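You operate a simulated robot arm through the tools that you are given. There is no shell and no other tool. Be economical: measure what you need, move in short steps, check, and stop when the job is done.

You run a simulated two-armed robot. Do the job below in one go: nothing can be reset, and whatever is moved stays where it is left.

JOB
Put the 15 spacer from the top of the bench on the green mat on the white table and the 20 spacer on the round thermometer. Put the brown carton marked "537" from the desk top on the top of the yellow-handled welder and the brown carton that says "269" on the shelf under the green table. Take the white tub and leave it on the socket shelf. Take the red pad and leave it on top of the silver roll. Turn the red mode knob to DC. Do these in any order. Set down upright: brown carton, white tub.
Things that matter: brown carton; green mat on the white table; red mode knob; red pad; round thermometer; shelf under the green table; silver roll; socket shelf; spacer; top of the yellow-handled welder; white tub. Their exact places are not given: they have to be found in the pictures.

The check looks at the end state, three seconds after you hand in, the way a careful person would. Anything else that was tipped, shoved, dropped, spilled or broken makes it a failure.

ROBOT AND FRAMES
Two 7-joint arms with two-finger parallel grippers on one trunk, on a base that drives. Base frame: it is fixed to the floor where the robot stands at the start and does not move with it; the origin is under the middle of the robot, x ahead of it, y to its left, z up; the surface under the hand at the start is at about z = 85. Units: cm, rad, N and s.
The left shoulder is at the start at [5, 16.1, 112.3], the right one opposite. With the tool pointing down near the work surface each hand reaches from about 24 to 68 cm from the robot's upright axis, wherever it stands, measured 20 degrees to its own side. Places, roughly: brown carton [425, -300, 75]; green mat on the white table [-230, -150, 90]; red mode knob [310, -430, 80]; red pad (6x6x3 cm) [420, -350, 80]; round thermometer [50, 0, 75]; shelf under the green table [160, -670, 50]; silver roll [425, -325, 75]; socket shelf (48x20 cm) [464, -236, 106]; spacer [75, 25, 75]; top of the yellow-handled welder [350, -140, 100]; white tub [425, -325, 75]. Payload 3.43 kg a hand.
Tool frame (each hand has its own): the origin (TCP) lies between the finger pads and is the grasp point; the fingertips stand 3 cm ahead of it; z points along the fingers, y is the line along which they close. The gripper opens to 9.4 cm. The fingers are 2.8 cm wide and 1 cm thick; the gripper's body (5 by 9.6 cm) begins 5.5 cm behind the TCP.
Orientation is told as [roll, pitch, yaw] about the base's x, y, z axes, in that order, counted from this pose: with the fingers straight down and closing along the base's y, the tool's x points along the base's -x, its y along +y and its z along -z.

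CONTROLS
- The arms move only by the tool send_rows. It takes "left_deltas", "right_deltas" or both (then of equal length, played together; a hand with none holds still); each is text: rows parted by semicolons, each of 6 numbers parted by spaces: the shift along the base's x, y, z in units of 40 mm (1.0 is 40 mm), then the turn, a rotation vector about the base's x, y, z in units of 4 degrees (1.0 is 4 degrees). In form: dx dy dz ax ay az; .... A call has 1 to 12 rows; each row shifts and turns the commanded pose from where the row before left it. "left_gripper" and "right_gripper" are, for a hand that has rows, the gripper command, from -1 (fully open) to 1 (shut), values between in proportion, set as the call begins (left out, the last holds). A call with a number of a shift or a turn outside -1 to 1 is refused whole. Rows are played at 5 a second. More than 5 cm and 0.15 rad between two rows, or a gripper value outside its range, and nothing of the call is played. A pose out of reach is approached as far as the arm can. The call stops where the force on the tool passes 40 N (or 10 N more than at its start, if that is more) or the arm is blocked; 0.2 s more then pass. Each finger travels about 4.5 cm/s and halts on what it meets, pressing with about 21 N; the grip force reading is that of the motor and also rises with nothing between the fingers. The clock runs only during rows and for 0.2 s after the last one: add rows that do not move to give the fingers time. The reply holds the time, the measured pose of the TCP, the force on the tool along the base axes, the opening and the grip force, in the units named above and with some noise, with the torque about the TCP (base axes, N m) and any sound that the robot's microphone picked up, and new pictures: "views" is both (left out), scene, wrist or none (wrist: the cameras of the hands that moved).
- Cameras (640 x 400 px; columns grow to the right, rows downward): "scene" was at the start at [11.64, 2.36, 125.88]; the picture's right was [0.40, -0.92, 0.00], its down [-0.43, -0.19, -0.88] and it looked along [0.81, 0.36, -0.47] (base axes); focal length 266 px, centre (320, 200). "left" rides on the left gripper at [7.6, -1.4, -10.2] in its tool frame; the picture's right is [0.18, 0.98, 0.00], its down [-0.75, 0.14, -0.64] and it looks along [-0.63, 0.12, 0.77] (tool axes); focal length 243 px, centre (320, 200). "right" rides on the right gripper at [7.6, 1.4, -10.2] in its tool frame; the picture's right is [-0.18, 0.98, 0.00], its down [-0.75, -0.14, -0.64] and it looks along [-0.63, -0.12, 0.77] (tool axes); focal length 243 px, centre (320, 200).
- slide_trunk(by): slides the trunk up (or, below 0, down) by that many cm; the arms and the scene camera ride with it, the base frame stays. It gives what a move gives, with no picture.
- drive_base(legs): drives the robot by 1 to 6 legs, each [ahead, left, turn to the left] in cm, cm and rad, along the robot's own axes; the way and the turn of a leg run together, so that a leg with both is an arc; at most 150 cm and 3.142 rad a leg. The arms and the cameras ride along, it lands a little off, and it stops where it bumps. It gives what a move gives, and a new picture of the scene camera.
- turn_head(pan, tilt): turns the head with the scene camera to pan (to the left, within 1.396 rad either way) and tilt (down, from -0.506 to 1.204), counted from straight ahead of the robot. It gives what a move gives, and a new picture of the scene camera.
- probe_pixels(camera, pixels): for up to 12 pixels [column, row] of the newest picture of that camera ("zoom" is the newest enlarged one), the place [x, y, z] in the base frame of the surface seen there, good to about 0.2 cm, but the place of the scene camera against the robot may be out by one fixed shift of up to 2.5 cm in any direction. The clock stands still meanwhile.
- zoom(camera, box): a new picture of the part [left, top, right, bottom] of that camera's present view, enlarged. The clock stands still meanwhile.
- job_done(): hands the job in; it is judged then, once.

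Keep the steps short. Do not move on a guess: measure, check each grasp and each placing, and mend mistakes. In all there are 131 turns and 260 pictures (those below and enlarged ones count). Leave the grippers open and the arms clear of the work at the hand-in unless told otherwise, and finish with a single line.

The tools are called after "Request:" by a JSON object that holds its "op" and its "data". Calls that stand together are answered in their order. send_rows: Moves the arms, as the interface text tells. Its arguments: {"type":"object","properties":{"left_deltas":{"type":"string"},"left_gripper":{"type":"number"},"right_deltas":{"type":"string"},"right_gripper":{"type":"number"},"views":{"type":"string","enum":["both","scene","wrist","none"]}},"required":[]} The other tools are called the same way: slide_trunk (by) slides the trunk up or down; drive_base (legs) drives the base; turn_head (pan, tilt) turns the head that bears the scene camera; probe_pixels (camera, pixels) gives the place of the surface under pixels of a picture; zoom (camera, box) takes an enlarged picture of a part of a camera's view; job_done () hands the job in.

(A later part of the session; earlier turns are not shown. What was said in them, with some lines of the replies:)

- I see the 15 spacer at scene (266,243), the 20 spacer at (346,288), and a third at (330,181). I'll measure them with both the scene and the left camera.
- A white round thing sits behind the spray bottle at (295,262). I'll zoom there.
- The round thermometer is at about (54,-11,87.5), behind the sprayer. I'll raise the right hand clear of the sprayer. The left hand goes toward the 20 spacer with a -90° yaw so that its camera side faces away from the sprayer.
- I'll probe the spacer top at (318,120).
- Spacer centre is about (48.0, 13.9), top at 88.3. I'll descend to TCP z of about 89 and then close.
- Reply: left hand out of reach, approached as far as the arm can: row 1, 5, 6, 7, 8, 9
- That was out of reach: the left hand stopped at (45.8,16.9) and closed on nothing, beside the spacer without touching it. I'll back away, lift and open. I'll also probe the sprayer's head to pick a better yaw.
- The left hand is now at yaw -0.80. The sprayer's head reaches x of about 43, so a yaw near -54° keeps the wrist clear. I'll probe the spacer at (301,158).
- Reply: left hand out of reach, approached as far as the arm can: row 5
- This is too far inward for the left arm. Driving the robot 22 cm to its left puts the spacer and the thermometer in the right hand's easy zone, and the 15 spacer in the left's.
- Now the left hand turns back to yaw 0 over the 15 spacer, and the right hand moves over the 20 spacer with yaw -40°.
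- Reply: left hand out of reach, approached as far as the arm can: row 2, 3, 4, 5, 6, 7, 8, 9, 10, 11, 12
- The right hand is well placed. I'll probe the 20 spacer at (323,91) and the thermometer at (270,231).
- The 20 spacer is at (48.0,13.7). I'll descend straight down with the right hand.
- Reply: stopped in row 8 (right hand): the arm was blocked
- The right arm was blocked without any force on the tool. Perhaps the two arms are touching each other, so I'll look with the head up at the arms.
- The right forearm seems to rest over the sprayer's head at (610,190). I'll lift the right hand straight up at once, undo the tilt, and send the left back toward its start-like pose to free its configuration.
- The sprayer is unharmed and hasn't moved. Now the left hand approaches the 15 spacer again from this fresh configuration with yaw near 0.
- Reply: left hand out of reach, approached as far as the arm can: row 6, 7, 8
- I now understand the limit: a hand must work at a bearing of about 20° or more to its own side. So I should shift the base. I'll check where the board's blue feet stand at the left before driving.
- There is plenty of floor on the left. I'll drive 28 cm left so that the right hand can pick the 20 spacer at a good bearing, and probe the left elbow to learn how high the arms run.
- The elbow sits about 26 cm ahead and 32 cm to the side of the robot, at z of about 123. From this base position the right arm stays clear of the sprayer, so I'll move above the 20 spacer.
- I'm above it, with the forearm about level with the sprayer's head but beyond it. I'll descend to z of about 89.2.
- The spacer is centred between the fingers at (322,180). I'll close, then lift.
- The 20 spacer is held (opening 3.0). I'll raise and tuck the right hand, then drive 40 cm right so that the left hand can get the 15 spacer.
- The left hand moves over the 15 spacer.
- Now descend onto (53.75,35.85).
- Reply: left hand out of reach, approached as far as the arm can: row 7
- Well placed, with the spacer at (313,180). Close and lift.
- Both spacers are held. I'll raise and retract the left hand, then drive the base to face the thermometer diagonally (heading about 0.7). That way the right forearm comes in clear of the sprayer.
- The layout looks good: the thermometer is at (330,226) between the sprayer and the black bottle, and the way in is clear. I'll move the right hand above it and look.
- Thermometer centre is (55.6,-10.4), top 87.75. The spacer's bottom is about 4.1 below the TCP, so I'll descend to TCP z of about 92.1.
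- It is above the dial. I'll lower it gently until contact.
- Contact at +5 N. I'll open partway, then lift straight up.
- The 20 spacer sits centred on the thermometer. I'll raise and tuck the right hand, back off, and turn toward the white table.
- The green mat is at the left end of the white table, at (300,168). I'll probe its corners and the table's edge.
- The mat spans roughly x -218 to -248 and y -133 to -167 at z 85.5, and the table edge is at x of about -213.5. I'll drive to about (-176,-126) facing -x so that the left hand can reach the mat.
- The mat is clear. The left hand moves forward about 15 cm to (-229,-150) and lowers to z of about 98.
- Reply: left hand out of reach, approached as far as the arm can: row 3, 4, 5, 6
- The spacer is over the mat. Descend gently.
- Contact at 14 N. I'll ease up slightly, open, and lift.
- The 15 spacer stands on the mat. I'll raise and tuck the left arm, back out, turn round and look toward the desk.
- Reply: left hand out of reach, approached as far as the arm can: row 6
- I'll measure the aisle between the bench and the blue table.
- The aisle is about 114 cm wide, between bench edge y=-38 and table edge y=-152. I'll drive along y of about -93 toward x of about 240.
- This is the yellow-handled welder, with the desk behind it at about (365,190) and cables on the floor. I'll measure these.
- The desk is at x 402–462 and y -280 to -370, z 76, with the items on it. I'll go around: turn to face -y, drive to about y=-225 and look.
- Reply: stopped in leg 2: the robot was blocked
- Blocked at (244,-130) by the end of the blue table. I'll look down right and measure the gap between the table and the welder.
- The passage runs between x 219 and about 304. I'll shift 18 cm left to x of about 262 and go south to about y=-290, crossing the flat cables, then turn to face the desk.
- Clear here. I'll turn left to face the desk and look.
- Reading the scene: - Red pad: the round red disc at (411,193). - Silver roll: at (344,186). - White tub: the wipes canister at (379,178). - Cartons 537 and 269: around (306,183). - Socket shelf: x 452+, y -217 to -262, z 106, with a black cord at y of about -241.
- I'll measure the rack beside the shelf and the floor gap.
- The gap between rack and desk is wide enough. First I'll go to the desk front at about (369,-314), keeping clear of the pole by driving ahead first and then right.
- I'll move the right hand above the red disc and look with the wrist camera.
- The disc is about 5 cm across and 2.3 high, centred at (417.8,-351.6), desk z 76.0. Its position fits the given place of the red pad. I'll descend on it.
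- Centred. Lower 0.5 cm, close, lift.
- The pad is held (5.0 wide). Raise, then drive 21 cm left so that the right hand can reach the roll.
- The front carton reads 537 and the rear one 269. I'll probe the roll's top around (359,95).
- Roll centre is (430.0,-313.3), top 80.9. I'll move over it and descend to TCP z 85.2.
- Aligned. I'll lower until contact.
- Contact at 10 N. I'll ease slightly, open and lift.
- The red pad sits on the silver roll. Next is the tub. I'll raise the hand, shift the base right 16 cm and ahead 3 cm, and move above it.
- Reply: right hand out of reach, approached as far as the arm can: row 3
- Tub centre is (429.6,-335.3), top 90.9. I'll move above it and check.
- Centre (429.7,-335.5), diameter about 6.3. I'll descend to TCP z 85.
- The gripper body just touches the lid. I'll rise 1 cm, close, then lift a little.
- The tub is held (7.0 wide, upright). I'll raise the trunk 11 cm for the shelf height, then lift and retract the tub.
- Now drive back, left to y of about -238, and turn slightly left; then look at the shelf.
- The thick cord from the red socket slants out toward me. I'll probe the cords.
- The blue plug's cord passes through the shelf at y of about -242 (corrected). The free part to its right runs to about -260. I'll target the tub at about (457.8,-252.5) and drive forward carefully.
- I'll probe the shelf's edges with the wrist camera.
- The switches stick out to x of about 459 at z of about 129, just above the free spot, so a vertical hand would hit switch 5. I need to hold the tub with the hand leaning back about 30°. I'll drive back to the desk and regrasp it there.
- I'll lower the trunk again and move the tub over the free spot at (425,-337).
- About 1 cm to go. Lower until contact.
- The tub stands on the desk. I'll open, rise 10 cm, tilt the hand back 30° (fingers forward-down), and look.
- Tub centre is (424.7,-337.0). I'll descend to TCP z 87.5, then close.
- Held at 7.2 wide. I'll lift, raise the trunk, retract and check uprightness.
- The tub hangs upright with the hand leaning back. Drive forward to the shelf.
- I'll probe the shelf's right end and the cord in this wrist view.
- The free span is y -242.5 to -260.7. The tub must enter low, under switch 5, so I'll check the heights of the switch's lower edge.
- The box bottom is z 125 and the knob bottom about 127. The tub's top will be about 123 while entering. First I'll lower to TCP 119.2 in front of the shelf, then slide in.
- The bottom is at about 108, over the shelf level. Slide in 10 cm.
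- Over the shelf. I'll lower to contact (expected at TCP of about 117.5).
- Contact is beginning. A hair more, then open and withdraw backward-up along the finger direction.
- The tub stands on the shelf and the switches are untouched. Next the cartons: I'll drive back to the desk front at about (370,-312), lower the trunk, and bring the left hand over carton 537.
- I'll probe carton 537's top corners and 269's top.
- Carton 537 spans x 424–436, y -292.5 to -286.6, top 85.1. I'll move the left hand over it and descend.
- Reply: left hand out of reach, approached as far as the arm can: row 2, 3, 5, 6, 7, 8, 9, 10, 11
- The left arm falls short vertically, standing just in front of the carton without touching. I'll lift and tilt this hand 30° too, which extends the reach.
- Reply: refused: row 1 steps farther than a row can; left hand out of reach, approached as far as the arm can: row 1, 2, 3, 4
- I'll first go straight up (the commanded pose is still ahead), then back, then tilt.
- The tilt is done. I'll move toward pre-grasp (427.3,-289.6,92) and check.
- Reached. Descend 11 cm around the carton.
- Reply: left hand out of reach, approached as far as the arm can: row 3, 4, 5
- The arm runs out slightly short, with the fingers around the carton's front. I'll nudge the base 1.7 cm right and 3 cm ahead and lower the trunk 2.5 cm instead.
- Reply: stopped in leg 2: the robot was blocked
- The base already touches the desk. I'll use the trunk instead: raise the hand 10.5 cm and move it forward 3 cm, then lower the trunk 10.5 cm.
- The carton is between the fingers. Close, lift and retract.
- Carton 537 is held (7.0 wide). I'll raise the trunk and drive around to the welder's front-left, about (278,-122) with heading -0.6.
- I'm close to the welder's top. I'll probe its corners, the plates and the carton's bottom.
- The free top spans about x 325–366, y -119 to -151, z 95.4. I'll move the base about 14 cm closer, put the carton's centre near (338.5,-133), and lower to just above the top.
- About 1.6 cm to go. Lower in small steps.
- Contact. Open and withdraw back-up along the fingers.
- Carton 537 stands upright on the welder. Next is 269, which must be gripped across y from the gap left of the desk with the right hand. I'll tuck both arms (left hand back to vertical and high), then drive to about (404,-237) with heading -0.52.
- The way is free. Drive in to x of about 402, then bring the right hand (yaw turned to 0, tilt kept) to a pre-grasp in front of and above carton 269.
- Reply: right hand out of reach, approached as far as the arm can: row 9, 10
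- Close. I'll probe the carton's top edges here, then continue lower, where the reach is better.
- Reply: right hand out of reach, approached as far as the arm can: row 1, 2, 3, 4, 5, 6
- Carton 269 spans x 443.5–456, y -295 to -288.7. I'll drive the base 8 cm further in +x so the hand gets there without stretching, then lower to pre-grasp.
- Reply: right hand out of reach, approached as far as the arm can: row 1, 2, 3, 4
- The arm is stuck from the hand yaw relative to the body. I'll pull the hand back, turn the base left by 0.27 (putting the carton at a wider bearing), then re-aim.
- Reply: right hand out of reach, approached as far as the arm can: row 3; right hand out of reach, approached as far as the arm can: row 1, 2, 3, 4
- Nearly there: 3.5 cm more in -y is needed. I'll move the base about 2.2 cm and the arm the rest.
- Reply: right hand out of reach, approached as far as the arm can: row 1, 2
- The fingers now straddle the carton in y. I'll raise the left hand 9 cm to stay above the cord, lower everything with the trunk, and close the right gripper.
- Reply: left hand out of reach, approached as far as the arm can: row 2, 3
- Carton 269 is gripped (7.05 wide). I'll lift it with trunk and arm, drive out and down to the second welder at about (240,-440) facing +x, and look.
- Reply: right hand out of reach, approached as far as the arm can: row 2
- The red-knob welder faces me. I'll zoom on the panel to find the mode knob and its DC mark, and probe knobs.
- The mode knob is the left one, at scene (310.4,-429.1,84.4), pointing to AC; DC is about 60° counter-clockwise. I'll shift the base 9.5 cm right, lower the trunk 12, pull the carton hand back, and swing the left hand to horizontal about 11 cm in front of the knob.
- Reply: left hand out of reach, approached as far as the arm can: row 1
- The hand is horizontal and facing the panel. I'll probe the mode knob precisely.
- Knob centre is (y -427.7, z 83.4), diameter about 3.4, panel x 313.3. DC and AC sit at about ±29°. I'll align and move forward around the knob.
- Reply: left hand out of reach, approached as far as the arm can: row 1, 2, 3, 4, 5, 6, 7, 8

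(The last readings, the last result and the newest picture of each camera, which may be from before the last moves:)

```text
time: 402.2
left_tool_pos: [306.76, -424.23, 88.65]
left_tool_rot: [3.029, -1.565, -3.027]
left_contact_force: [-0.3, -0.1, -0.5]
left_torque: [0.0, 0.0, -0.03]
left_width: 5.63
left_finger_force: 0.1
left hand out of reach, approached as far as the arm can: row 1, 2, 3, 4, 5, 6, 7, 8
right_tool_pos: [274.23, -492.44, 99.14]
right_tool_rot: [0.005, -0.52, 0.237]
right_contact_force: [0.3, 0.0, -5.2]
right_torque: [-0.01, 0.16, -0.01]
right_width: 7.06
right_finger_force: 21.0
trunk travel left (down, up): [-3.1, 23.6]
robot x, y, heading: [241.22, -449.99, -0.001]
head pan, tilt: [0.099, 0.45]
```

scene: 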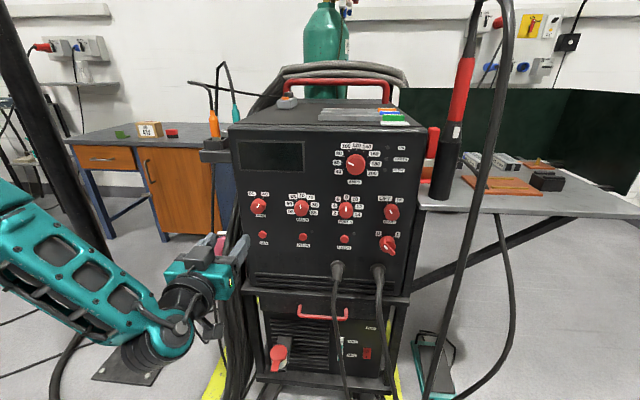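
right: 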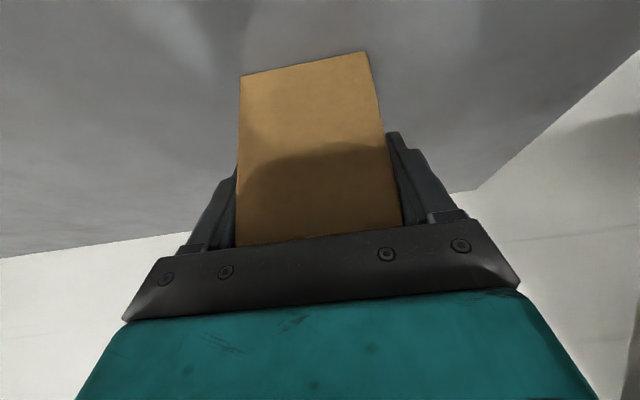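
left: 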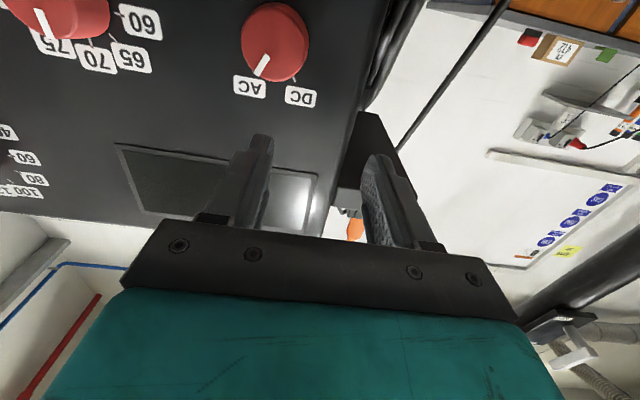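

Out of reach with a fully horizontal hand. I'll back off, reduce the pitch to about 60° (the fingers still close along y), and shift the base 2 cm ahead and 3.2 cm right and the trunk down 3.

Request:
{"op": "send_rows", "data": {"left_deltas": "-0.9 0 0.1 0 0 0;-0.9 0 0 0 0 0;-0.9 0 0 0 0 0;0 0 0 0 1 0;0 0 0 0 1 0;0 0 0 0 1 0;0 0 0 0 1 0;0 0 0 0 1 0;0 0 0 0 1 0;0 0 0 0 1 0;0 0 0 0 0.5 0", "views": "none"}}

Request:
{"op": "drive_base", "data": {"legs": [[2, -3.2, 0]]}}

Request:
{"op": "slide_trunk", "data": {"by": -3}}

Request:
{"op": "send_rows", "data": {"left_deltas": "0.5 0 0 0 0 0;0.5 0 0 0 0 0", "views": "wrist"}}

```text
time: 404.6
left_tool_pos: [296.0, -424.25, 88.98]
left_tool_rot: [0.001, -1.051, 0.0]
left_contact_force: [0.3, -0.1, 0.1]
left_torque: [-0.03, 0.0, 0.02]
left_width: 5.64
left_finger_force: 0.1
right_tool_pos: [274.25, -492.3, 99.23]
right_tool_rot: [0.008, -0.52, 0.237]
right_contact_force: [0.0, 0.4, -4.8]
right_torque: [-0.04, 0.13, -0.01]
right_width: 7.03
right_finger_force: 20.4
trunk travel left (down, up): [-3.1, 23.6]
robot x, y, heading: [241.32, -449.79, -0.004]
head pan, tilt: [0.099, 0.45]
```

```text
time: 405.5
left_tool_pos: [297.8, -427.4, 88.97]
left_tool_rot: [0.002, -1.053, -0.002]
left_contact_force: [-0.8, 0.6, 0.8]
left_torque: [0.05, 0.0, 0.02]
left_width: 5.63
left_finger_force: 0.1
right_tool_pos: [276.21, -495.46, 99.25]
right_tool_rot: [0.007, -0.52, 0.238]
right_contact_force: [0.2, -0.2, -3.8]
right_torque: [0.0, 0.16, 0.0]
right_width: 7.06
right_finger_force: 21.4
trunk travel left (down, up): [-3.1, 23.6]
robot x, y, heading: [243.21, -452.81, -0.0]
head pan, tilt: [0.099, 0.45]
```

scene: 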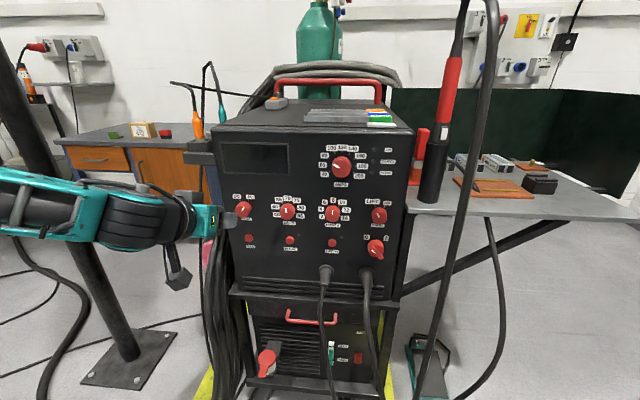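

```text
time: 406.3
left_tool_pos: [297.75, -427.42, 86.11]
left_tool_rot: [0.002, -1.055, -0.001]
left_contact_force: [0.2, 0.2, -0.6]
left_torque: [0.0, 0.03, 0.02]
left_width: 5.64
left_finger_force: 0.0
right_tool_pos: [276.03, -495.31, 96.19]
right_tool_rot: [0.008, -0.521, 0.236]
right_contact_force: [0.6, 0.5, -4.1]
right_torque: [-0.02, 0.15, 0.0]
right_width: 7.04
right_finger_force: 20.6
trunk travel left (down, up): [-0.1, 26.6]
robot x, y, heading: [243.13, -453.09, 0.0]
head pan, tilt: [0.099, 0.45]
```

```text
time: 406.9
left_tool_pos: [301.9, -427.54, 86.05]
left_tool_rot: [0.001, -1.055, -0.003]
left_contact_force: [0.6, -0.1, 0.2]
left_torque: [-0.01, 0.04, 0.0]
left_width: 5.65
left_finger_force: 0.1
right_tool_pos: [276.19, -495.54, 96.15]
right_tool_rot: [0.008, -0.519, 0.237]
right_contact_force: [-1.0, 0.2, -3.9]
right_torque: [-0.05, 0.16, 0.02]
right_width: 7.06
right_finger_force: 21.4
trunk travel left (down, up): [-0.1, 26.6]
robot x, y, heading: [243.01, -452.84, -0.002]
head pan, tilt: [0.099, 0.45]
```

left: 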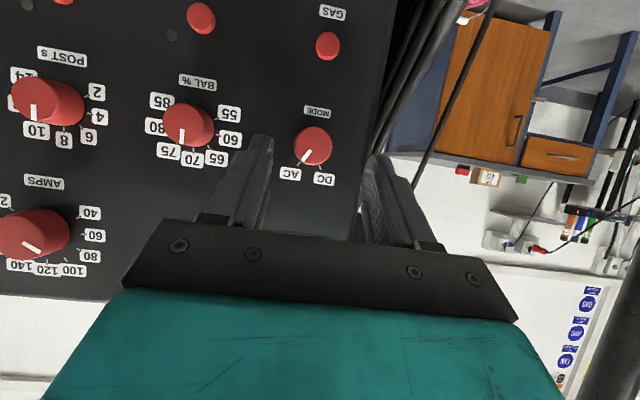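

Good, the way works now. Forward 7.9 cm around the knob, then close.

Request:
{"op": "send_rows", "data": {"left_deltas": "0.4 -0.04 -0.1 0 0 0;0.4 0 -0.1 0 0 0;0.4 0 -0.1 0 0 0;0.4 0 -0.06 0 0 0;0.35 0 0 0 0 0;0 0 0 0 0 0", "views": "wrist"}}

Request:
{"op": "send_rows", "data": {"left_deltas": "0 0 0 0 0 0;0 0 0 0 0 0;0 0 0 0 0 0;0 0 0 0 0 0", "left_gripper": 1, "views": "wrist"}}

```text
time: 408.3
left_tool_pos: [309.51, -427.46, 84.5]
left_tool_rot: [0.002, -1.055, 0.003]
left_contact_force: [-0.5, -0.3, -0.2]
left_torque: [-0.01, -0.01, -0.01]
left_width: 5.67
left_finger_force: 0.0
right_tool_pos: [276.13, -495.39, 96.2]
right_tool_rot: [0.009, -0.522, 0.239]
right_contact_force: [-0.5, -0.1, -4.1]
right_torque: [-0.03, 0.17, 0.03]
right_width: 7.04
right_finger_force: 21.2
trunk travel left (down, up): [-0.1, 26.6]
robot x, y, heading: [243.3, -452.71, -0.009]
head pan, tilt: [0.099, 0.45]
```

left: 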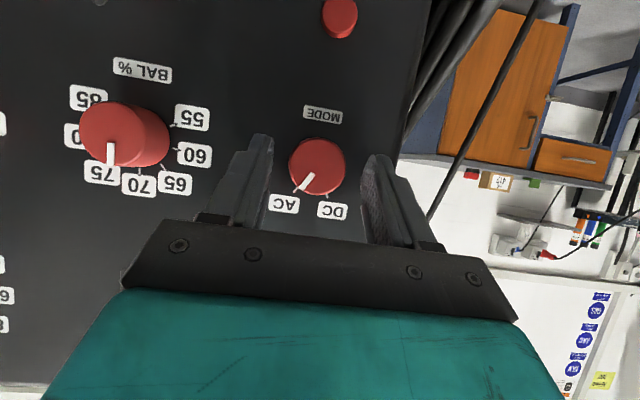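

```text
time: 409.3
left_tool_pos: [309.6, -427.56, 84.5]
left_tool_rot: [0.001, -1.054, -0.003]
left_contact_force: [0.3, -6.9, -1.4]
left_torque: [-0.06, -0.09, -0.16]
left_width: 3.48
left_finger_force: 45.2
right_tool_pos: [276.15, -495.54, 96.14]
right_tool_rot: [0.006, -0.519, 0.237]
right_contact_force: [-0.3, 0.3, -4.6]
right_torque: [-0.03, 0.13, -0.01]
right_width: 7.02
right_finger_force: 21.5
trunk travel left (down, up): [-0.1, 26.6]
robot x, y, heading: [243.03, -453.06, -0.001]
head pan, tilt: [0.099, 0.45]
```

left: 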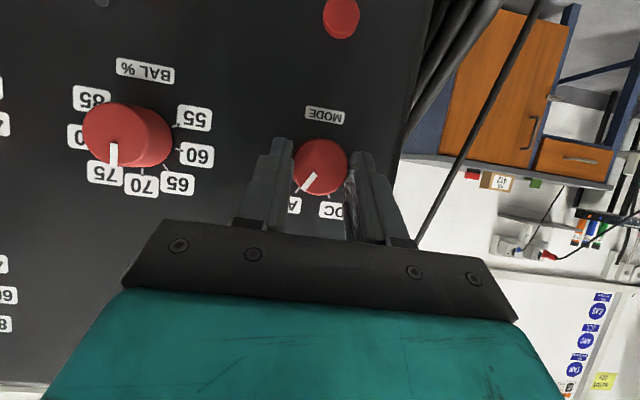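

The knob is gripped (3.5 wide). I'll rotate about -x by 58° toward DC, with small shifts that keep the knob's axis centred.

Request:
{"op": "send_rows", "data": {"left_deltas": "0 0.0184 -0.002 -1 0 0;0 0.0184 -0.003 -1 0 0;0 0.0184 -0.004 -1 0 0;0 0.0184 -0.005 -1 0 0;0 0.0184 -0.006 -1 0 0;0 0.0184 -0.006 -1 0 0;0 0.0184 -0.007 -1 0 0", "views": "none"}}

Request:
{"op": "send_rows", "data": {"left_deltas": "0 0.0138 -0.011 -1 0 0;0 0.0138 -0.012 -1 0 0;0 0.0138 -0.013 -1 0 0;0 0.0138 -0.013 -1 0 0;0 0.0138 -0.013 -1 0 0;0 0.0138 -0.013 -1 0 0;0 0.0138 -0.014 -1 0 0;0 0.007 -0.007 -0.5 0 0;0 0 0 0 0 0", "views": "wrist"}}

```text
time: 410.9
left_tool_pos: [309.67, -427.22, 84.31]
left_tool_rot: [-0.823, -0.874, 0.689]
left_contact_force: [-4.3, -6.3, -1.2]
left_torque: [-0.02, -0.58, 0.1]
left_width: 3.45
left_finger_force: 45.6
right_tool_pos: [276.16, -495.47, 96.24]
right_tool_rot: [0.008, -0.52, 0.239]
right_contact_force: [-0.7, -0.1, -4.2]
right_torque: [-0.02, 0.13, 0.0]
right_width: 7.04
right_finger_force: 20.9
trunk travel left (down, up): [-0.1, 26.6]
robot x, y, heading: [243.07, -452.92, -0.003]
head pan, tilt: [0.099, 0.45]
```

```text
time: 412.1
left_tool_pos: [307.63, -426.72, 85.57]
left_tool_rot: [-1.134, -0.619, 0.93]
left_contact_force: [1.3, 0.0, 0.0]
left_torque: [0.05, 0.02, 0.03]
left_width: 0.0
left_finger_force: 32.3
left hand out of reach, approached as far as the arm can: row 4, 5, 6
right_tool_pos: [276.26, -495.48, 96.03]
right_tool_rot: [0.009, -0.518, 0.237]
right_contact_force: [-0.1, -0.7, -4.5]
right_torque: [-0.02, 0.17, 0.03]
right_width: 7.03
right_finger_force: 21.1
trunk travel left (down, up): [-0.1, 26.6]
robot x, y, heading: [243.36, -453.04, -0.001]
head pan, tilt: [0.099, 0.45]
stopped in row 6 (left hand): the force on the tool passed its limit at 66 N (the readings are from after the stop); the commanded pose is now the measured one
```

left: 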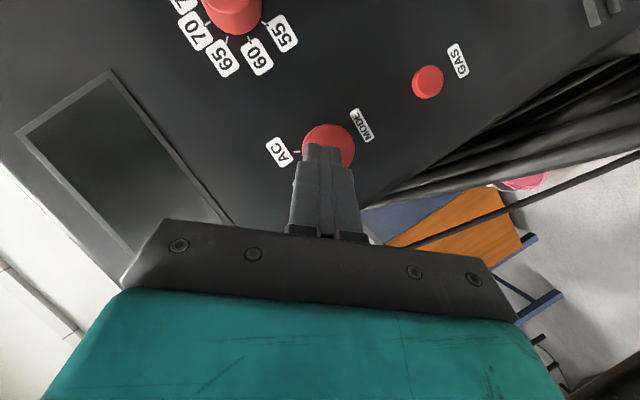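

The fingers slipped off near the end. I'll pull back 10 cm and look at the knob's pointer.

Request:
{"op": "send_rows", "data": {"left_deltas": "-0.6 0 0 0 0 0;-0.8 0 0 0 0 0;-0.8 0 0 0.0 0 0;-0.3 0 0 0 0 0", "left_gripper": -0.2, "views": "wrist"}}

Request:
{"op": "zoom", "data": {"camera": "scene", "box": [215, 180, 335, 255]}}

```text
time: 413.1
left_tool_pos: [297.68, -426.42, 85.33]
left_tool_rot: [-1.135, -0.615, 0.93]
left_contact_force: [0.3, 0.5, 0.0]
left_torque: [-0.05, 0.01, -0.01]
left_width: 5.66
left_finger_force: 0.0
right_tool_pos: [276.41, -495.35, 96.21]
right_tool_rot: [0.007, -0.518, 0.24]
right_contact_force: [0.9, -0.4, -4.7]
right_torque: [0.0, 0.15, 0.01]
right_width: 7.03
right_finger_force: 21.0
trunk travel left (down, up): [-0.1, 26.6]
robot x, y, heading: [243.41, -453.46, -0.006]
head pan, tilt: [0.099, 0.45]
```

left: 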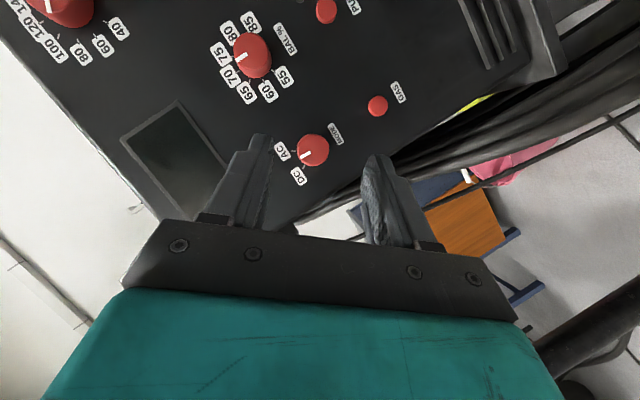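

```text
5.33 times, centred on (275, 218) of scene
```

zoom: 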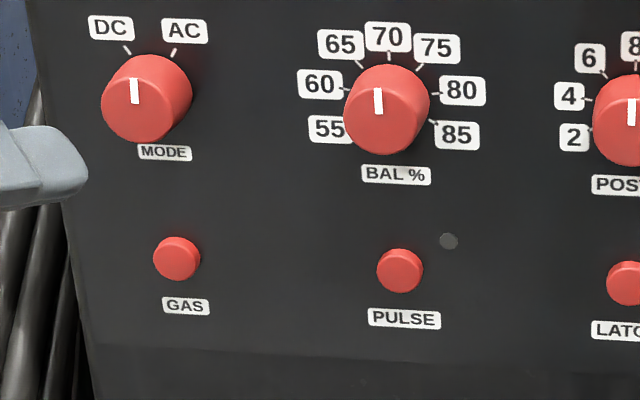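

The pointer now stands midway, with about 29° more to DC. I'll roll the hand back past neutral, regrip the knob, and turn another 30°.

Request:
{"op": "send_rows", "data": {"left_deltas": "0 -0.028 -0.017 1 0 0;0 -0.028 -0.017 1 0 0;0 -0.028 -0.017 1 0 0;0 -0.028 -0.017 1 0 0;0 -0.028 -0.017 1 0 0;0 -0.028 -0.017 1 0 0;0 -0.028 -0.017 1 0 0;0 -0.028 -0.017 1 0 0;0 -0.028 -0.017 1 0 0;0 -0.028 -0.017 1 0 0;0 -0.028 -0.017 1 0 0;0 -0.028 -0.017 1 0 0", "views": "none"}}

Request:
{"op": "send_rows", "data": {"left_deltas": "0 0 0 1 0 0;0 0 0 0.65 0 0;0.5 0 0 0 0 0;0.5 0 0 0 0 0;0.5 0 0 0 0 0;0.5 0 0 0 0 0;0.5 0 0 0 0 0;0.47 0 0 0 0 0;0 0 0 0 0 0", "views": "none"}}

Request:
{"op": "send_rows", "data": {"left_deltas": "0 0 0 0 0 0;0 0 0 0 0 0;0 0 0 0 0 0;0 0 0 0 0 0", "left_gripper": 1, "views": "none"}}

Request:
{"op": "send_rows", "data": {"left_deltas": "0 0.019 0.002 -1 0 0;0 0.019 0.002 -1 0 0;0 0.019 0 -1 0 0;0 0.019 0 -1 0 0;0 0.019 -0.002 -1 0 0;0 0.019 -0.003 -1 0 0;0 0.019 -0.004 -1 0 0;0 0.009 -0.003 -0.5 0 0;0 0 0 0 0 0", "views": "wrist"}}

Request:
{"op": "zoom", "data": {"camera": "left", "box": [240, 90, 400, 190]}}

```text
time: 415.7
left_tool_pos: [297.64, -427.75, 84.55]
left_tool_rot: [0.014, -1.062, 0.016]
left_contact_force: [0.1, 0.4, 0.0]
left_torque: [0.01, 0.01, 0.01]
left_width: 5.65
left_finger_force: 0.1
right_tool_pos: [276.32, -495.46, 96.11]
right_tool_rot: [0.007, -0.519, 0.24]
right_contact_force: [-0.2, -0.1, -3.9]
right_torque: [-0.04, 0.17, -0.01]
right_width: 7.04
right_finger_force: 21.1
trunk travel left (down, up): [-0.1, 26.6]
robot x, y, heading: [243.46, -452.66, 0.002]
head pan, tilt: [0.099, 0.45]
```

```text
time: 417.7
left_tool_pos: [309.49, -427.92, 84.34]
left_tool_rot: [0.243, -1.052, -0.184]
left_contact_force: [1.2, 0.0, -0.2]
left_torque: [-0.02, 0.0, -0.02]
left_width: 5.63
left_finger_force: 0.1
right_tool_pos: [276.37, -495.33, 96.29]
right_tool_rot: [0.006, -0.518, 0.24]
right_contact_force: [-0.4, -0.1, -4.4]
right_torque: [-0.01, 0.2, 0.0]
right_width: 7.08
right_finger_force: 21.2
trunk travel left (down, up): [-0.1, 26.6]
robot x, y, heading: [243.63, -452.61, -0.001]
head pan, tilt: [0.099, 0.45]
```

```text
time: 418.7
left_tool_pos: [309.55, -427.9, 84.55]
left_tool_rot: [0.243, -1.051, -0.185]
left_contact_force: [0.8, 0.6, -0.1]
left_torque: [0.02, 0.01, 0.01]
left_width: 3.44
left_finger_force: 45.4
right_tool_pos: [276.38, -495.32, 96.22]
right_tool_rot: [0.007, -0.519, 0.241]
right_contact_force: [0.4, -0.8, -3.4]
right_torque: [-0.04, 0.15, 0.01]
right_width: 7.03
right_finger_force: 20.8
trunk travel left (down, up): [-0.1, 26.6]
robot x, y, heading: [243.23, -453.02, -0.006]
head pan, tilt: [0.099, 0.45]
```

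```text
time: 420.7
left_tool_pos: [309.51, -427.36, 84.46]
left_tool_rot: [-0.712, -0.923, 0.628]
left_contact_force: [6.5, -7.6, 2.1]
left_torque: [-0.13, -0.4, -0.21]
left_width: 3.46
left_finger_force: 45.6
right_tool_pos: [276.42, -495.4, 96.13]
right_tool_rot: [0.01, -0.517, 0.238]
right_contact_force: [0.1, -0.1, -5.3]
right_torque: [-0.01, 0.14, -0.01]
right_width: 7.03
right_finger_force: 21.4
trunk travel left (down, up): [-0.1, 26.6]
robot x, y, heading: [243.69, -452.84, 0.004]
head pan, tilt: [0.099, 0.45]
```

left: 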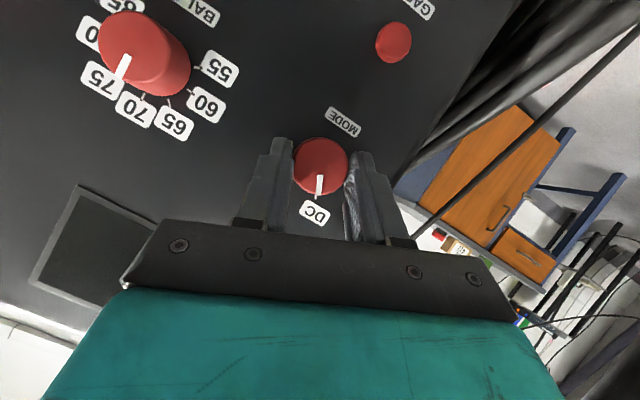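

```text
4.00 times, centred on (320, 140) of left
```

zoom: 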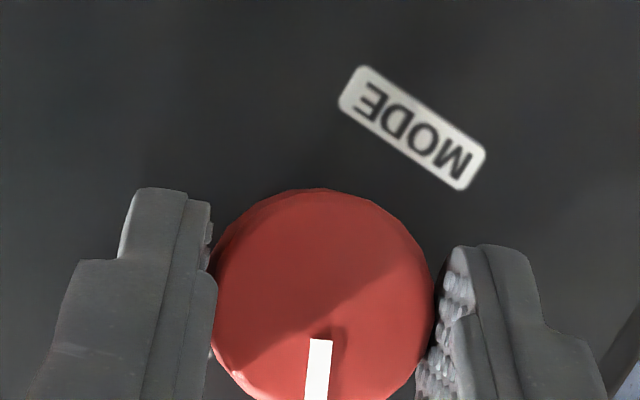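

The pointer is on DC. I'll open, retreat, back the base off, and verify with a zoom; then turn south toward the green table.

Request:
{"op": "send_rows", "data": {"left_deltas": "0 0 0 0 0 0;0 0 0 0 0 0;0 0 0 0 0 0;-0.4 0 0 0 0 0;-0.8 0 0 0 0 0;-0.8 0 0 0 0 0;-0.8 0 0 0 0 0;-0.8 0 0 0 0 0;-0.8 0 0 0 0 0;-0.8 0 0 0 0 0", "left_gripper": -0.3, "views": "none"}}

Request:
{"op": "zoom", "data": {"camera": "scene", "box": [215, 180, 335, 255]}}

Request:
{"op": "drive_base", "data": {"legs": [[-14, 0, 0], [0, 0, -1.571], [90, 0, 0]]}}

Request:
{"op": "turn_head", "data": {"pan": -0.25, "tilt": 0.5}}

```text
time: 422.9
left_tool_pos: [288.63, -427.19, 84.35]
left_tool_rot: [-0.709, -0.922, 0.629]
left_contact_force: [0.4, 0.2, -1.2]
left_torque: [0.04, 0.0, -0.01]
left_width: 6.12
left_finger_force: 0.0
right_tool_pos: [276.27, -495.24, 96.05]
right_tool_rot: [0.007, -0.519, 0.241]
right_contact_force: [-0.1, -1.1, -4.6]
right_torque: [-0.04, 0.17, 0.01]
right_width: 7.04
right_finger_force: 21.5
trunk travel left (down, up): [-0.1, 26.6]
robot x, y, heading: [243.17, -453.06, -0.0]
head pan, tilt: [0.099, 0.45]
```

```text
5.33 times, centred on (275, 218) of scene
```

zoom: 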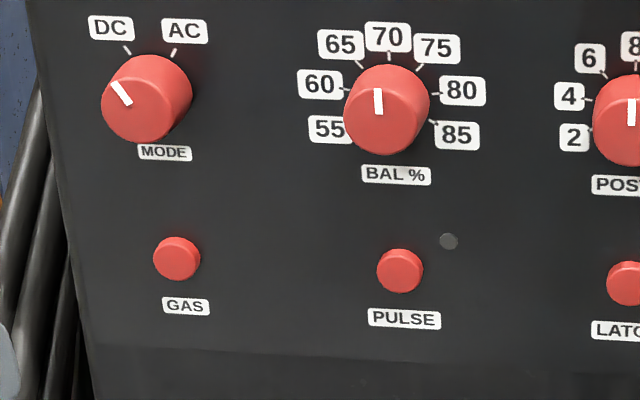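

```text
time: 427.9
left_tool_pos: [257.34, -497.45, 84.25]
left_tool_rot: [-0.706, -0.923, -0.898]
left_contact_force: [-0.7, 0.4, -0.3]
left_torque: [0.0, 0.01, -0.02]
left_width: 6.13
left_finger_force: 0.1
right_tool_pos: [189.08, -488.53, 96.16]
right_tool_rot: [0.004, -0.512, -1.266]
right_contact_force: [0.2, -0.3, -4.4]
right_torque: [0.2, 0.03, -0.03]
right_width: 7.03
right_finger_force: 21.0
trunk travel left (down, up): [-0.1, 26.6]
robot x, y, heading: [229.61, -453.38, -1.529]
head pan, tilt: [0.099, 0.45]
stopped in leg 2: the robot was blocked; the commanded pose is now the measured one
```

scene: 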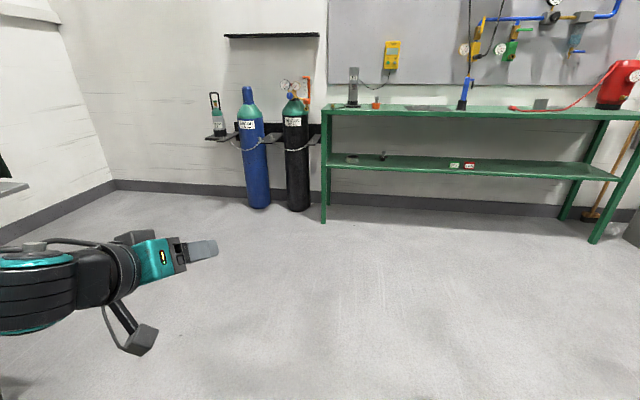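

```text
time: 428.7
left_tool_pos: [257.21, -497.62, 84.21]
left_tool_rot: [-0.705, -0.923, -0.9]
left_contact_force: [0.2, 0.6, -0.2]
left_torque: [0.0, -0.01, -0.02]
left_width: 6.13
left_finger_force: 0.1
right_tool_pos: [188.99, -488.67, 96.11]
right_tool_rot: [0.003, -0.514, -1.268]
right_contact_force: [0.7, -0.5, -4.4]
right_torque: [0.13, 0.02, -0.01]
right_width: 7.05
right_finger_force: 21.3
trunk travel left (down, up): [-0.1, 26.6]
robot x, y, heading: [229.17, -452.91, -1.524]
head pan, tilt: [-0.25, 0.499]
```

scene: 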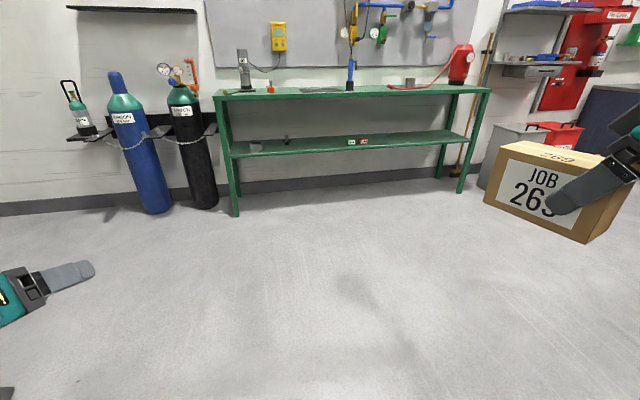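

The knob points at DC. The turn was blocked slightly, probably by the blue stand on the right side. The carton is still held. I'll probe the green table's shelf, then shift left (+x) 10 cm and go south.

Request:
{"op": "probe_pixels", "data": {"camera": "scene", "pixels": [[300, 148], [400, 142], [240, 154], [460, 135], [237, 214], [462, 190], [350, 90], [352, 143], [290, 137], [420, 136], [430, 95], [300, 97]]}}

Request:
{"op": "drive_base", "data": {"legs": [[0, 10, 0], [60, 0, -0.045]]}}

Request:
{"op": "zoom", "data": {"camera": "scene", "box": [160, 60, 640, 360]}}

```text
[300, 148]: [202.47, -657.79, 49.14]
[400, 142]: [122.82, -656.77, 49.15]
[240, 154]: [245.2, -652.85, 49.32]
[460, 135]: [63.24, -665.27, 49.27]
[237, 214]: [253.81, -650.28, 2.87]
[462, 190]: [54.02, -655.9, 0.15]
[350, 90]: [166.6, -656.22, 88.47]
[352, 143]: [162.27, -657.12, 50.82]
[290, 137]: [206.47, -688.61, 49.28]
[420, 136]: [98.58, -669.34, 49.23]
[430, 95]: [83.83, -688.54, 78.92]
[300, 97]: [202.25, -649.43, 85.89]
```

```text
time: 429.5
left_tool_pos: [257.99, -497.51, 84.48]
left_tool_rot: [-0.71, -0.923, -0.898]
left_contact_force: [0.2, -0.2, -0.1]
left_torque: [0.02, 0.0, -0.02]
left_width: 6.13
left_finger_force: 0.0
right_tool_pos: [189.88, -488.56, 96.11]
right_tool_rot: [0.002, -0.512, -1.264]
right_contact_force: [0.1, 0.0, -4.2]
right_torque: [0.17, 0.07, 0.03]
right_width: 7.01
right_finger_force: 21.6
trunk travel left (down, up): [-0.1, 26.6]
robot x, y, heading: [230.53, -452.79, -1.525]
head pan, tilt: [-0.25, 0.499]
stopped in leg 1: the robot was blocked; the commanded pose is now the measured one
```

scene: 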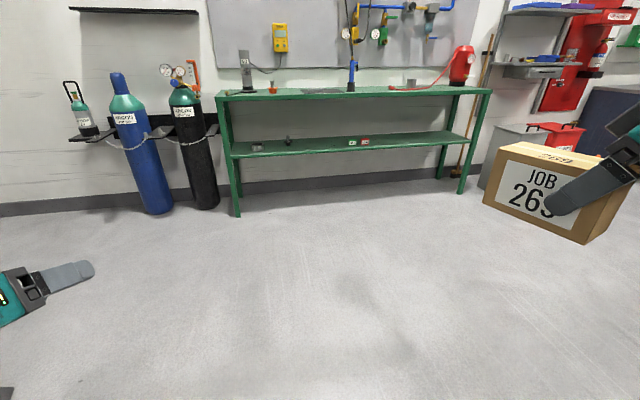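

```text
1.33 times, centred on (400, 210) of scene
```

zoom: 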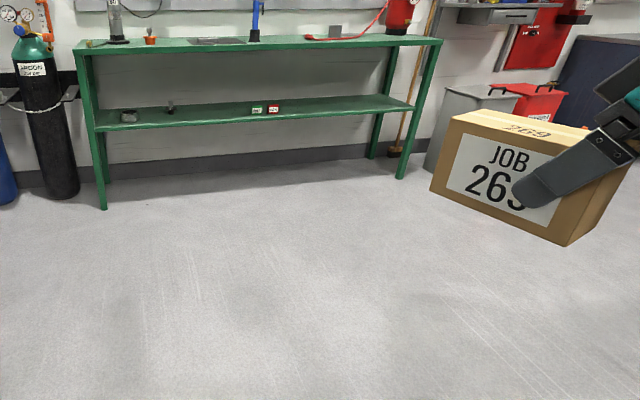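

Blocked on the left side, so something is on that side. I'll step right 6 cm and then go south to about y=-590. There the right hand lowers the carton in front of the shelf (shelf z 49, front edge y about -650) and squares its yaw.

Request:
{"op": "drive_base", "data": {"legs": [[0, -6, 0], [70, 0, -0.045], [66, 0, 0]]}}

Request:
{"op": "send_rows", "data": {"right_deltas": "0.3 -0.2 -0.88 0 0 -0.4;0.3 -0.2 -0.88 0 0 -0.4;0.3 -0.2 -0.88 0 0 -0.4;0.3 -0.2 -0.88 0 0 -0.4;0.3 -0.2 -0.88 0 0 -0.4;0.3 -0.2 -0.88 0 0 -0.4;0.3 -0.2 -0.88 0 0 -0.4;0.3 -0.2 -0.88 0 0 -0.4;0.3 -0.2 -0.88 0 0 -0.4;0.3 -0.2 -0.88 0 0 -0.4;0.3 -0.2 -0.6 0 0 -0.4", "views": "both"}}

```text
time: 437.4
left_tool_pos: [253.3, -634.25, 84.43]
left_tool_rot: [-0.711, -0.925, -0.927]
left_contact_force: [0.1, 0.2, 0.4]
left_torque: [-0.01, 0.0, -0.02]
left_width: 6.11
left_finger_force: 0.0
right_tool_pos: [185.35, -623.18, 96.22]
right_tool_rot: [0.003, -0.515, -1.296]
right_contact_force: [0.6, -0.5, -4.8]
right_torque: [0.2, 0.06, 0.02]
right_width: 7.01
right_finger_force: 20.6
trunk travel left (down, up): [-0.1, 26.6]
robot x, y, heading: [226.6, -588.91, -1.556]
head pan, tilt: [-0.25, 0.499]
```

scene: 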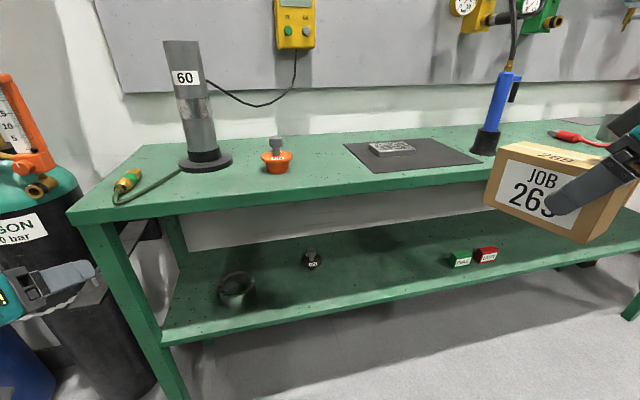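

```text
time: 439.8
left_tool_pos: [253.31, -634.16, 84.52]
left_tool_rot: [-0.71, -0.925, -0.927]
left_contact_force: [0.1, -0.5, -0.1]
left_torque: [0.01, 0.01, -0.02]
left_width: 6.12
left_finger_force: 0.0
right_tool_pos: [198.48, -631.93, 58.63]
right_tool_rot: [0.002, -0.515, -1.601]
right_contact_force: [-0.1, 0.0, -4.3]
right_torque: [0.13, -0.01, 0.01]
right_width: 7.05
right_finger_force: 21.4
trunk travel left (down, up): [-0.1, 26.6]
robot x, y, heading: [226.92, -589.11, -1.56]
head pan, tilt: [-0.25, 0.499]
```

scene: 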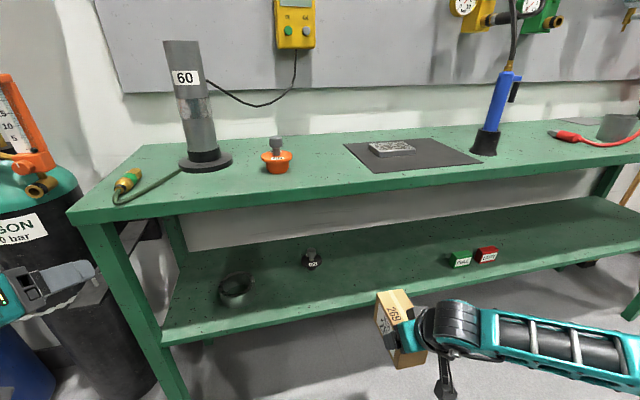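
right: 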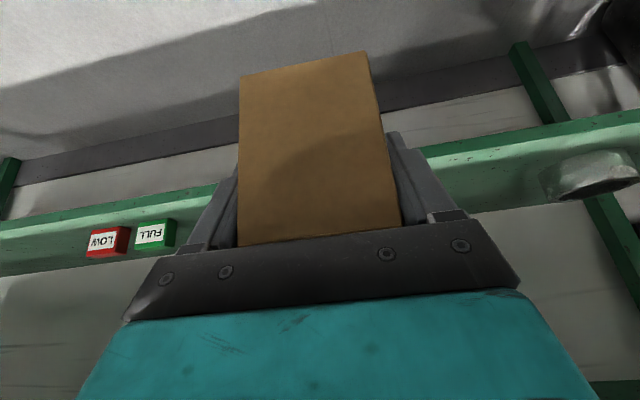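

All reachable. I'll probe the shelf's front edge with the wrist camera and move the carton in over the shelf (bottom about 3.5 cm above it).

Request:
{"op": "probe_pixels", "data": {"camera": "right", "pixels": [[212, 190], [205, 205], [450, 152], [470, 190], [560, 135], [500, 200], [150, 232]]}}

Request:
{"op": "send_rows", "data": {"right_deltas": "0 -0.55 0 0 0 0;0 -0.55 0 0 0 0;0 -0.55 0 0 0 0;0 -0.55 0 0 0 0;0 -0.55 0 0 0 0;0 -0.55 0 0 0 0;0 -0.55 0 0 0 0;0 -0.55 0 0 0 0;0 -0.55 0 0 0 0", "views": "both"}}

```text
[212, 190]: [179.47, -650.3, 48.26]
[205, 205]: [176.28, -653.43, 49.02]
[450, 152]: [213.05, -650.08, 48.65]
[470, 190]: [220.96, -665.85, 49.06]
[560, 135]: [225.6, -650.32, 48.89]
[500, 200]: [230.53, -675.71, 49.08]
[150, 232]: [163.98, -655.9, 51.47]
```

```text
time: 441.8
left_tool_pos: [253.35, -634.05, 84.49]
left_tool_rot: [-0.713, -0.924, -0.929]
left_contact_force: [-0.3, 0.0, 0.6]
left_torque: [-0.01, 0.01, -0.02]
left_width: 6.12
left_finger_force: 0.0
right_tool_pos: [198.74, -651.75, 58.55]
right_tool_rot: [0.001, -0.516, -1.601]
right_contact_force: [-0.4, 1.5, -4.4]
right_torque: [0.14, -0.04, 0.01]
right_width: 7.05
right_finger_force: 20.8
trunk travel left (down, up): [-0.1, 26.6]
robot x, y, heading: [226.8, -589.08, -1.553]
head pan, tilt: [-0.25, 0.499]
```

scene: 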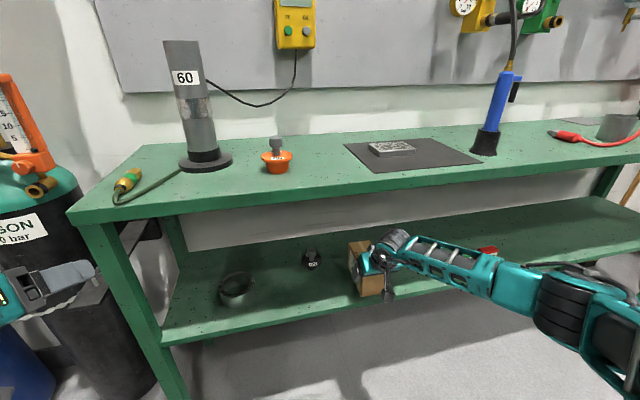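
right: 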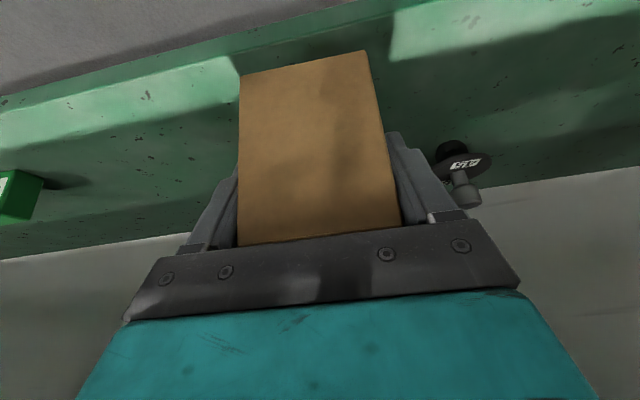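

The shelf's front edge is y -650.2, z 49.05. I'll move 2.5 cm further in and lower to contact in small steps (expected TCP about 55.0).

Request:
{"op": "send_rows", "data": {"right_deltas": "0 -0.35 0 0 0 0;0 -0.3 0 0 0 0;0 0 -0.3 0 0 0;0 0 -0.3 0 0 0;0 0 -0.2 0 0 0;0 0 0 0 0 0", "views": "none"}}

Request:
{"op": "send_rows", "data": {"right_deltas": "0 0 -0.04 0 0 0;0 0 0 0 0 0", "views": "none"}}

Request:
{"op": "send_rows", "data": {"right_deltas": "0 0 -0.03 0 0 0;0 0 0 0 0 0", "views": "scene"}}

```text
time: 443.2
left_tool_pos: [253.33, -634.21, 84.42]
left_tool_rot: [-0.711, -0.922, -0.925]
left_contact_force: [0.2, -0.1, 0.4]
left_torque: [-0.02, 0.05, 0.03]
left_width: 6.11
left_finger_force: 0.0
right_tool_pos: [198.65, -654.33, 55.39]
right_tool_rot: [0.001, -0.516, -1.601]
right_contact_force: [0.2, -0.1, -4.5]
right_torque: [0.18, 0.01, -0.01]
right_width: 7.07
right_finger_force: 20.9
trunk travel left (down, up): [-0.1, 26.6]
robot x, y, heading: [226.55, -589.53, -1.553]
head pan, tilt: [-0.25, 0.499]
```

```text
time: 443.8
left_tool_pos: [253.28, -634.17, 84.35]
left_tool_rot: [-0.711, -0.924, -0.927]
left_contact_force: [0.7, 0.5, 0.2]
left_torque: [-0.03, 0.01, -0.02]
left_width: 6.11
left_finger_force: 0.1
right_tool_pos: [198.61, -654.46, 55.29]
right_tool_rot: [0.001, -0.515, -1.602]
right_contact_force: [-0.5, -0.4, -3.8]
right_torque: [0.2, 0.01, 0.02]
right_width: 7.06
right_finger_force: 21.0
trunk travel left (down, up): [-0.1, 26.6]
robot x, y, heading: [226.96, -588.98, -1.554]
head pan, tilt: [-0.25, 0.499]
```

```text
time: 444.4
left_tool_pos: [253.39, -634.13, 84.51]
left_tool_rot: [-0.711, -0.924, -0.927]
left_contact_force: [-0.3, 1.1, 0.2]
left_torque: [0.02, -0.02, -0.04]
left_width: 6.1
left_finger_force: 0.1
right_tool_pos: [198.62, -654.34, 55.2]
right_tool_rot: [0.001, -0.514, -1.601]
right_contact_force: [0.8, -0.6, -3.4]
right_torque: [0.08, 0.06, -0.02]
right_width: 7.03
right_finger_force: 20.3
trunk travel left (down, up): [-0.1, 26.6]
robot x, y, heading: [226.74, -589.32, -1.556]
head pan, tilt: [-0.25, 0.499]
5 turns are left
```

scene: 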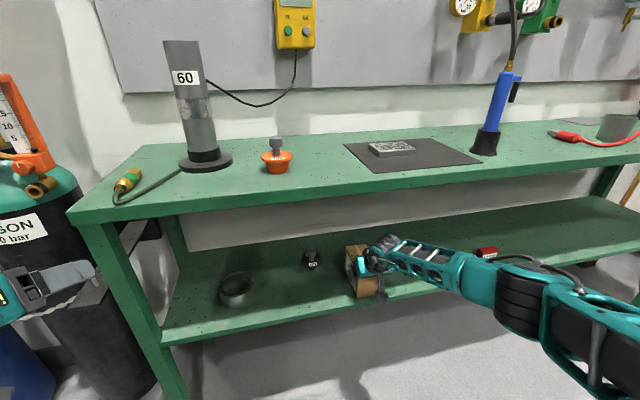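

Contact is just beginning. Two more tiny steps.

Request:
{"op": "send_rows", "data": {"right_deltas": "0 0 -0.04 0 0 0;0 0 0 0 0 0", "views": "none"}}

Request:
{"op": "send_rows", "data": {"right_deltas": "0 0 -0.02 0 0 0;0 0 0 0 0 0", "views": "none"}}

```text
time: 445.0
left_tool_pos: [253.33, -634.19, 84.56]
left_tool_rot: [-0.714, -0.924, -0.926]
left_contact_force: [-0.6, -0.5, -1.1]
left_torque: [0.01, 0.0, -0.01]
left_width: 6.12
left_finger_force: 0.0
right_tool_pos: [198.57, -654.5, 55.18]
right_tool_rot: [0.001, -0.52, -1.603]
right_contact_force: [0.2, 2.7, 3.7]
right_torque: [-0.51, 0.31, -0.13]
right_width: 7.04
right_finger_force: 21.3
trunk travel left (down, up): [-0.1, 26.6]
robot x, y, heading: [227.06, -588.72, -1.551]
head pan, tilt: [-0.25, 0.499]
```

```text
time: 445.6
left_tool_pos: [253.41, -634.01, 84.43]
left_tool_rot: [-0.712, -0.927, -0.924]
left_contact_force: [0.1, 0.1, -0.4]
left_torque: [0.01, 0.0, 0.02]
left_width: 6.11
left_finger_force: 0.1
right_tool_pos: [198.66, -654.46, 54.87]
right_tool_rot: [0.002, -0.518, -1.603]
right_contact_force: [0.6, 4.4, 6.8]
right_torque: [-0.71, 0.24, -0.1]
right_width: 7.05
right_finger_force: 20.4
trunk travel left (down, up): [-0.1, 26.6]
robot x, y, heading: [226.59, -589.22, -1.555]
head pan, tilt: [-0.25, 0.499]
4 turns are left
```

The carton rests on the shelf. Open and withdraw backward-up.

Request:
{"op": "send_rows", "data": {"right_deltas": "0 0 0 0 0 0;0 0 0 0 0 0;0 0 0 0 0 0;0 0 0 0 0 0;0 0.2 0.3 0 0 0;0 0.3 0.45 0 0 0;0 0.4 0.45 0 0 0;0 0.6 0.4 0 0 0;0 0.8 0.3 0 0 0;0 0.8 0.3 0 0 0;0 0.8 0.3 0 0 0", "right_gripper": -1, "views": "both"}}

```text
time: 448.0
left_tool_pos: [253.28, -634.14, 84.45]
left_tool_rot: [-0.711, -0.923, -0.923]
left_contact_force: [0.0, 0.6, 0.1]
left_torque: [0.02, 0.02, 0.02]
left_width: 6.11
left_finger_force: 0.1
right_tool_pos: [198.56, -638.86, 65.03]
right_tool_rot: [0.0, -0.514, -1.602]
right_contact_force: [0.0, 0.8, 0.3]
right_torque: [0.01, 0.01, 0.01]
right_width: 9.42
right_finger_force: 0.1
trunk travel left (down, up): [-0.1, 26.6]
robot x, y, heading: [226.84, -589.1, -1.551]
head pan, tilt: [-0.25, 0.499]
3 turns are left
```

scene: 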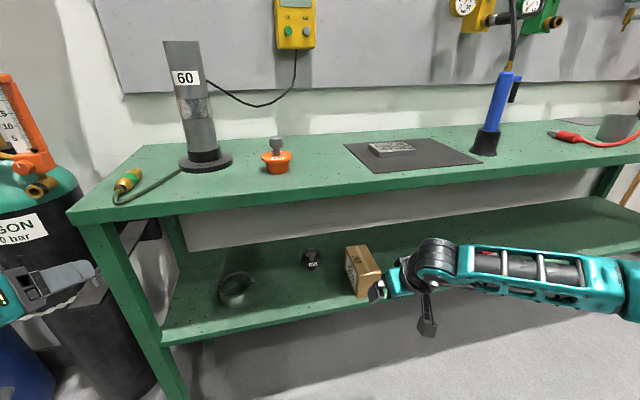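
right: 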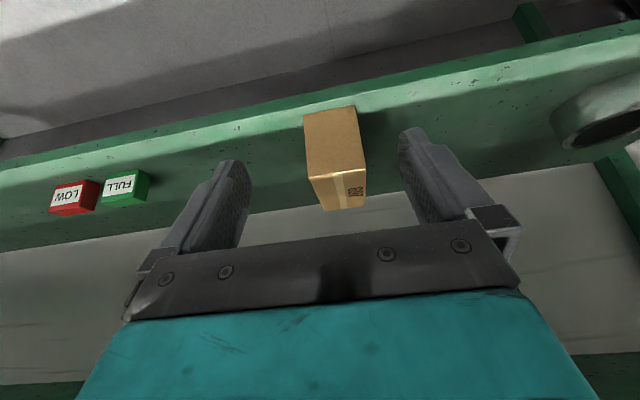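

Carton 269 stands upright on the shelf. I'll open both grippers fully and back the base away a little.

Request:
{"op": "send_rows", "data": {"right_deltas": "0 0.5 0.2 0 0 0;0 0.5 0.2 0 0 0;0 0 0 0 0 0", "left_deltas": "0 0.4 0 0 0 0;0 0 0 0 0 0;0 0 0 0 0 0", "left_gripper": -1, "right_gripper": -1, "views": "none"}}

Request:
{"op": "drive_base", "data": {"legs": [[-20, 0, 0]]}}

```text
time: 448.8
left_tool_pos: [253.23, -632.63, 84.64]
left_tool_rot: [-0.711, -0.924, -0.926]
left_contact_force: [-0.7, 0.6, -0.7]
left_torque: [-0.01, 0.0, -0.06]
left_width: 9.4
left_finger_force: 0.2
right_tool_pos: [198.56, -634.66, 66.5]
right_tool_rot: [0.002, -0.516, -1.601]
right_contact_force: [-0.1, 0.7, -0.5]
right_torque: [0.0, 0.03, -0.02]
right_width: 9.4
right_finger_force: 0.0
trunk travel left (down, up): [-0.1, 26.6]
robot x, y, heading: [226.38, -589.25, -1.555]
head pan, tilt: [-0.25, 0.499]
```

```text
time: 450.4
left_tool_pos: [252.91, -612.79, 84.49]
left_tool_rot: [-0.709, -0.924, -0.929]
left_contact_force: [-0.6, 0.6, 0.3]
left_torque: [-0.01, 0.01, -0.04]
left_width: 9.37
left_finger_force: 0.0
right_tool_pos: [198.24, -614.74, 66.45]
right_tool_rot: [0.001, -0.514, -1.604]
right_contact_force: [-0.1, 0.3, 0.3]
right_torque: [0.01, 0.01, 0.0]
right_width: 9.41
right_finger_force: 0.1
trunk travel left (down, up): [-0.1, 26.6]
robot x, y, heading: [226.33, -569.27, -1.558]
head pan, tilt: [-0.25, 0.499]
2 turns are left
```

scene: 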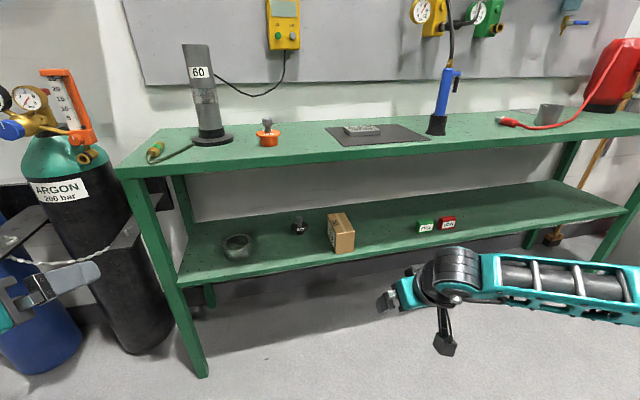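

Everything is placed, the grippers are open and the arms are clear, so I'm handing in.

Request:
{"op": "job_done", "data": {}}

```text
The job is handed in.
```

All seven items are done and handed in; the one soft spot is the mode knob, which may sit up to about 10° past the DC mark, though its pointer lined up with the DC label in the close wrist view.
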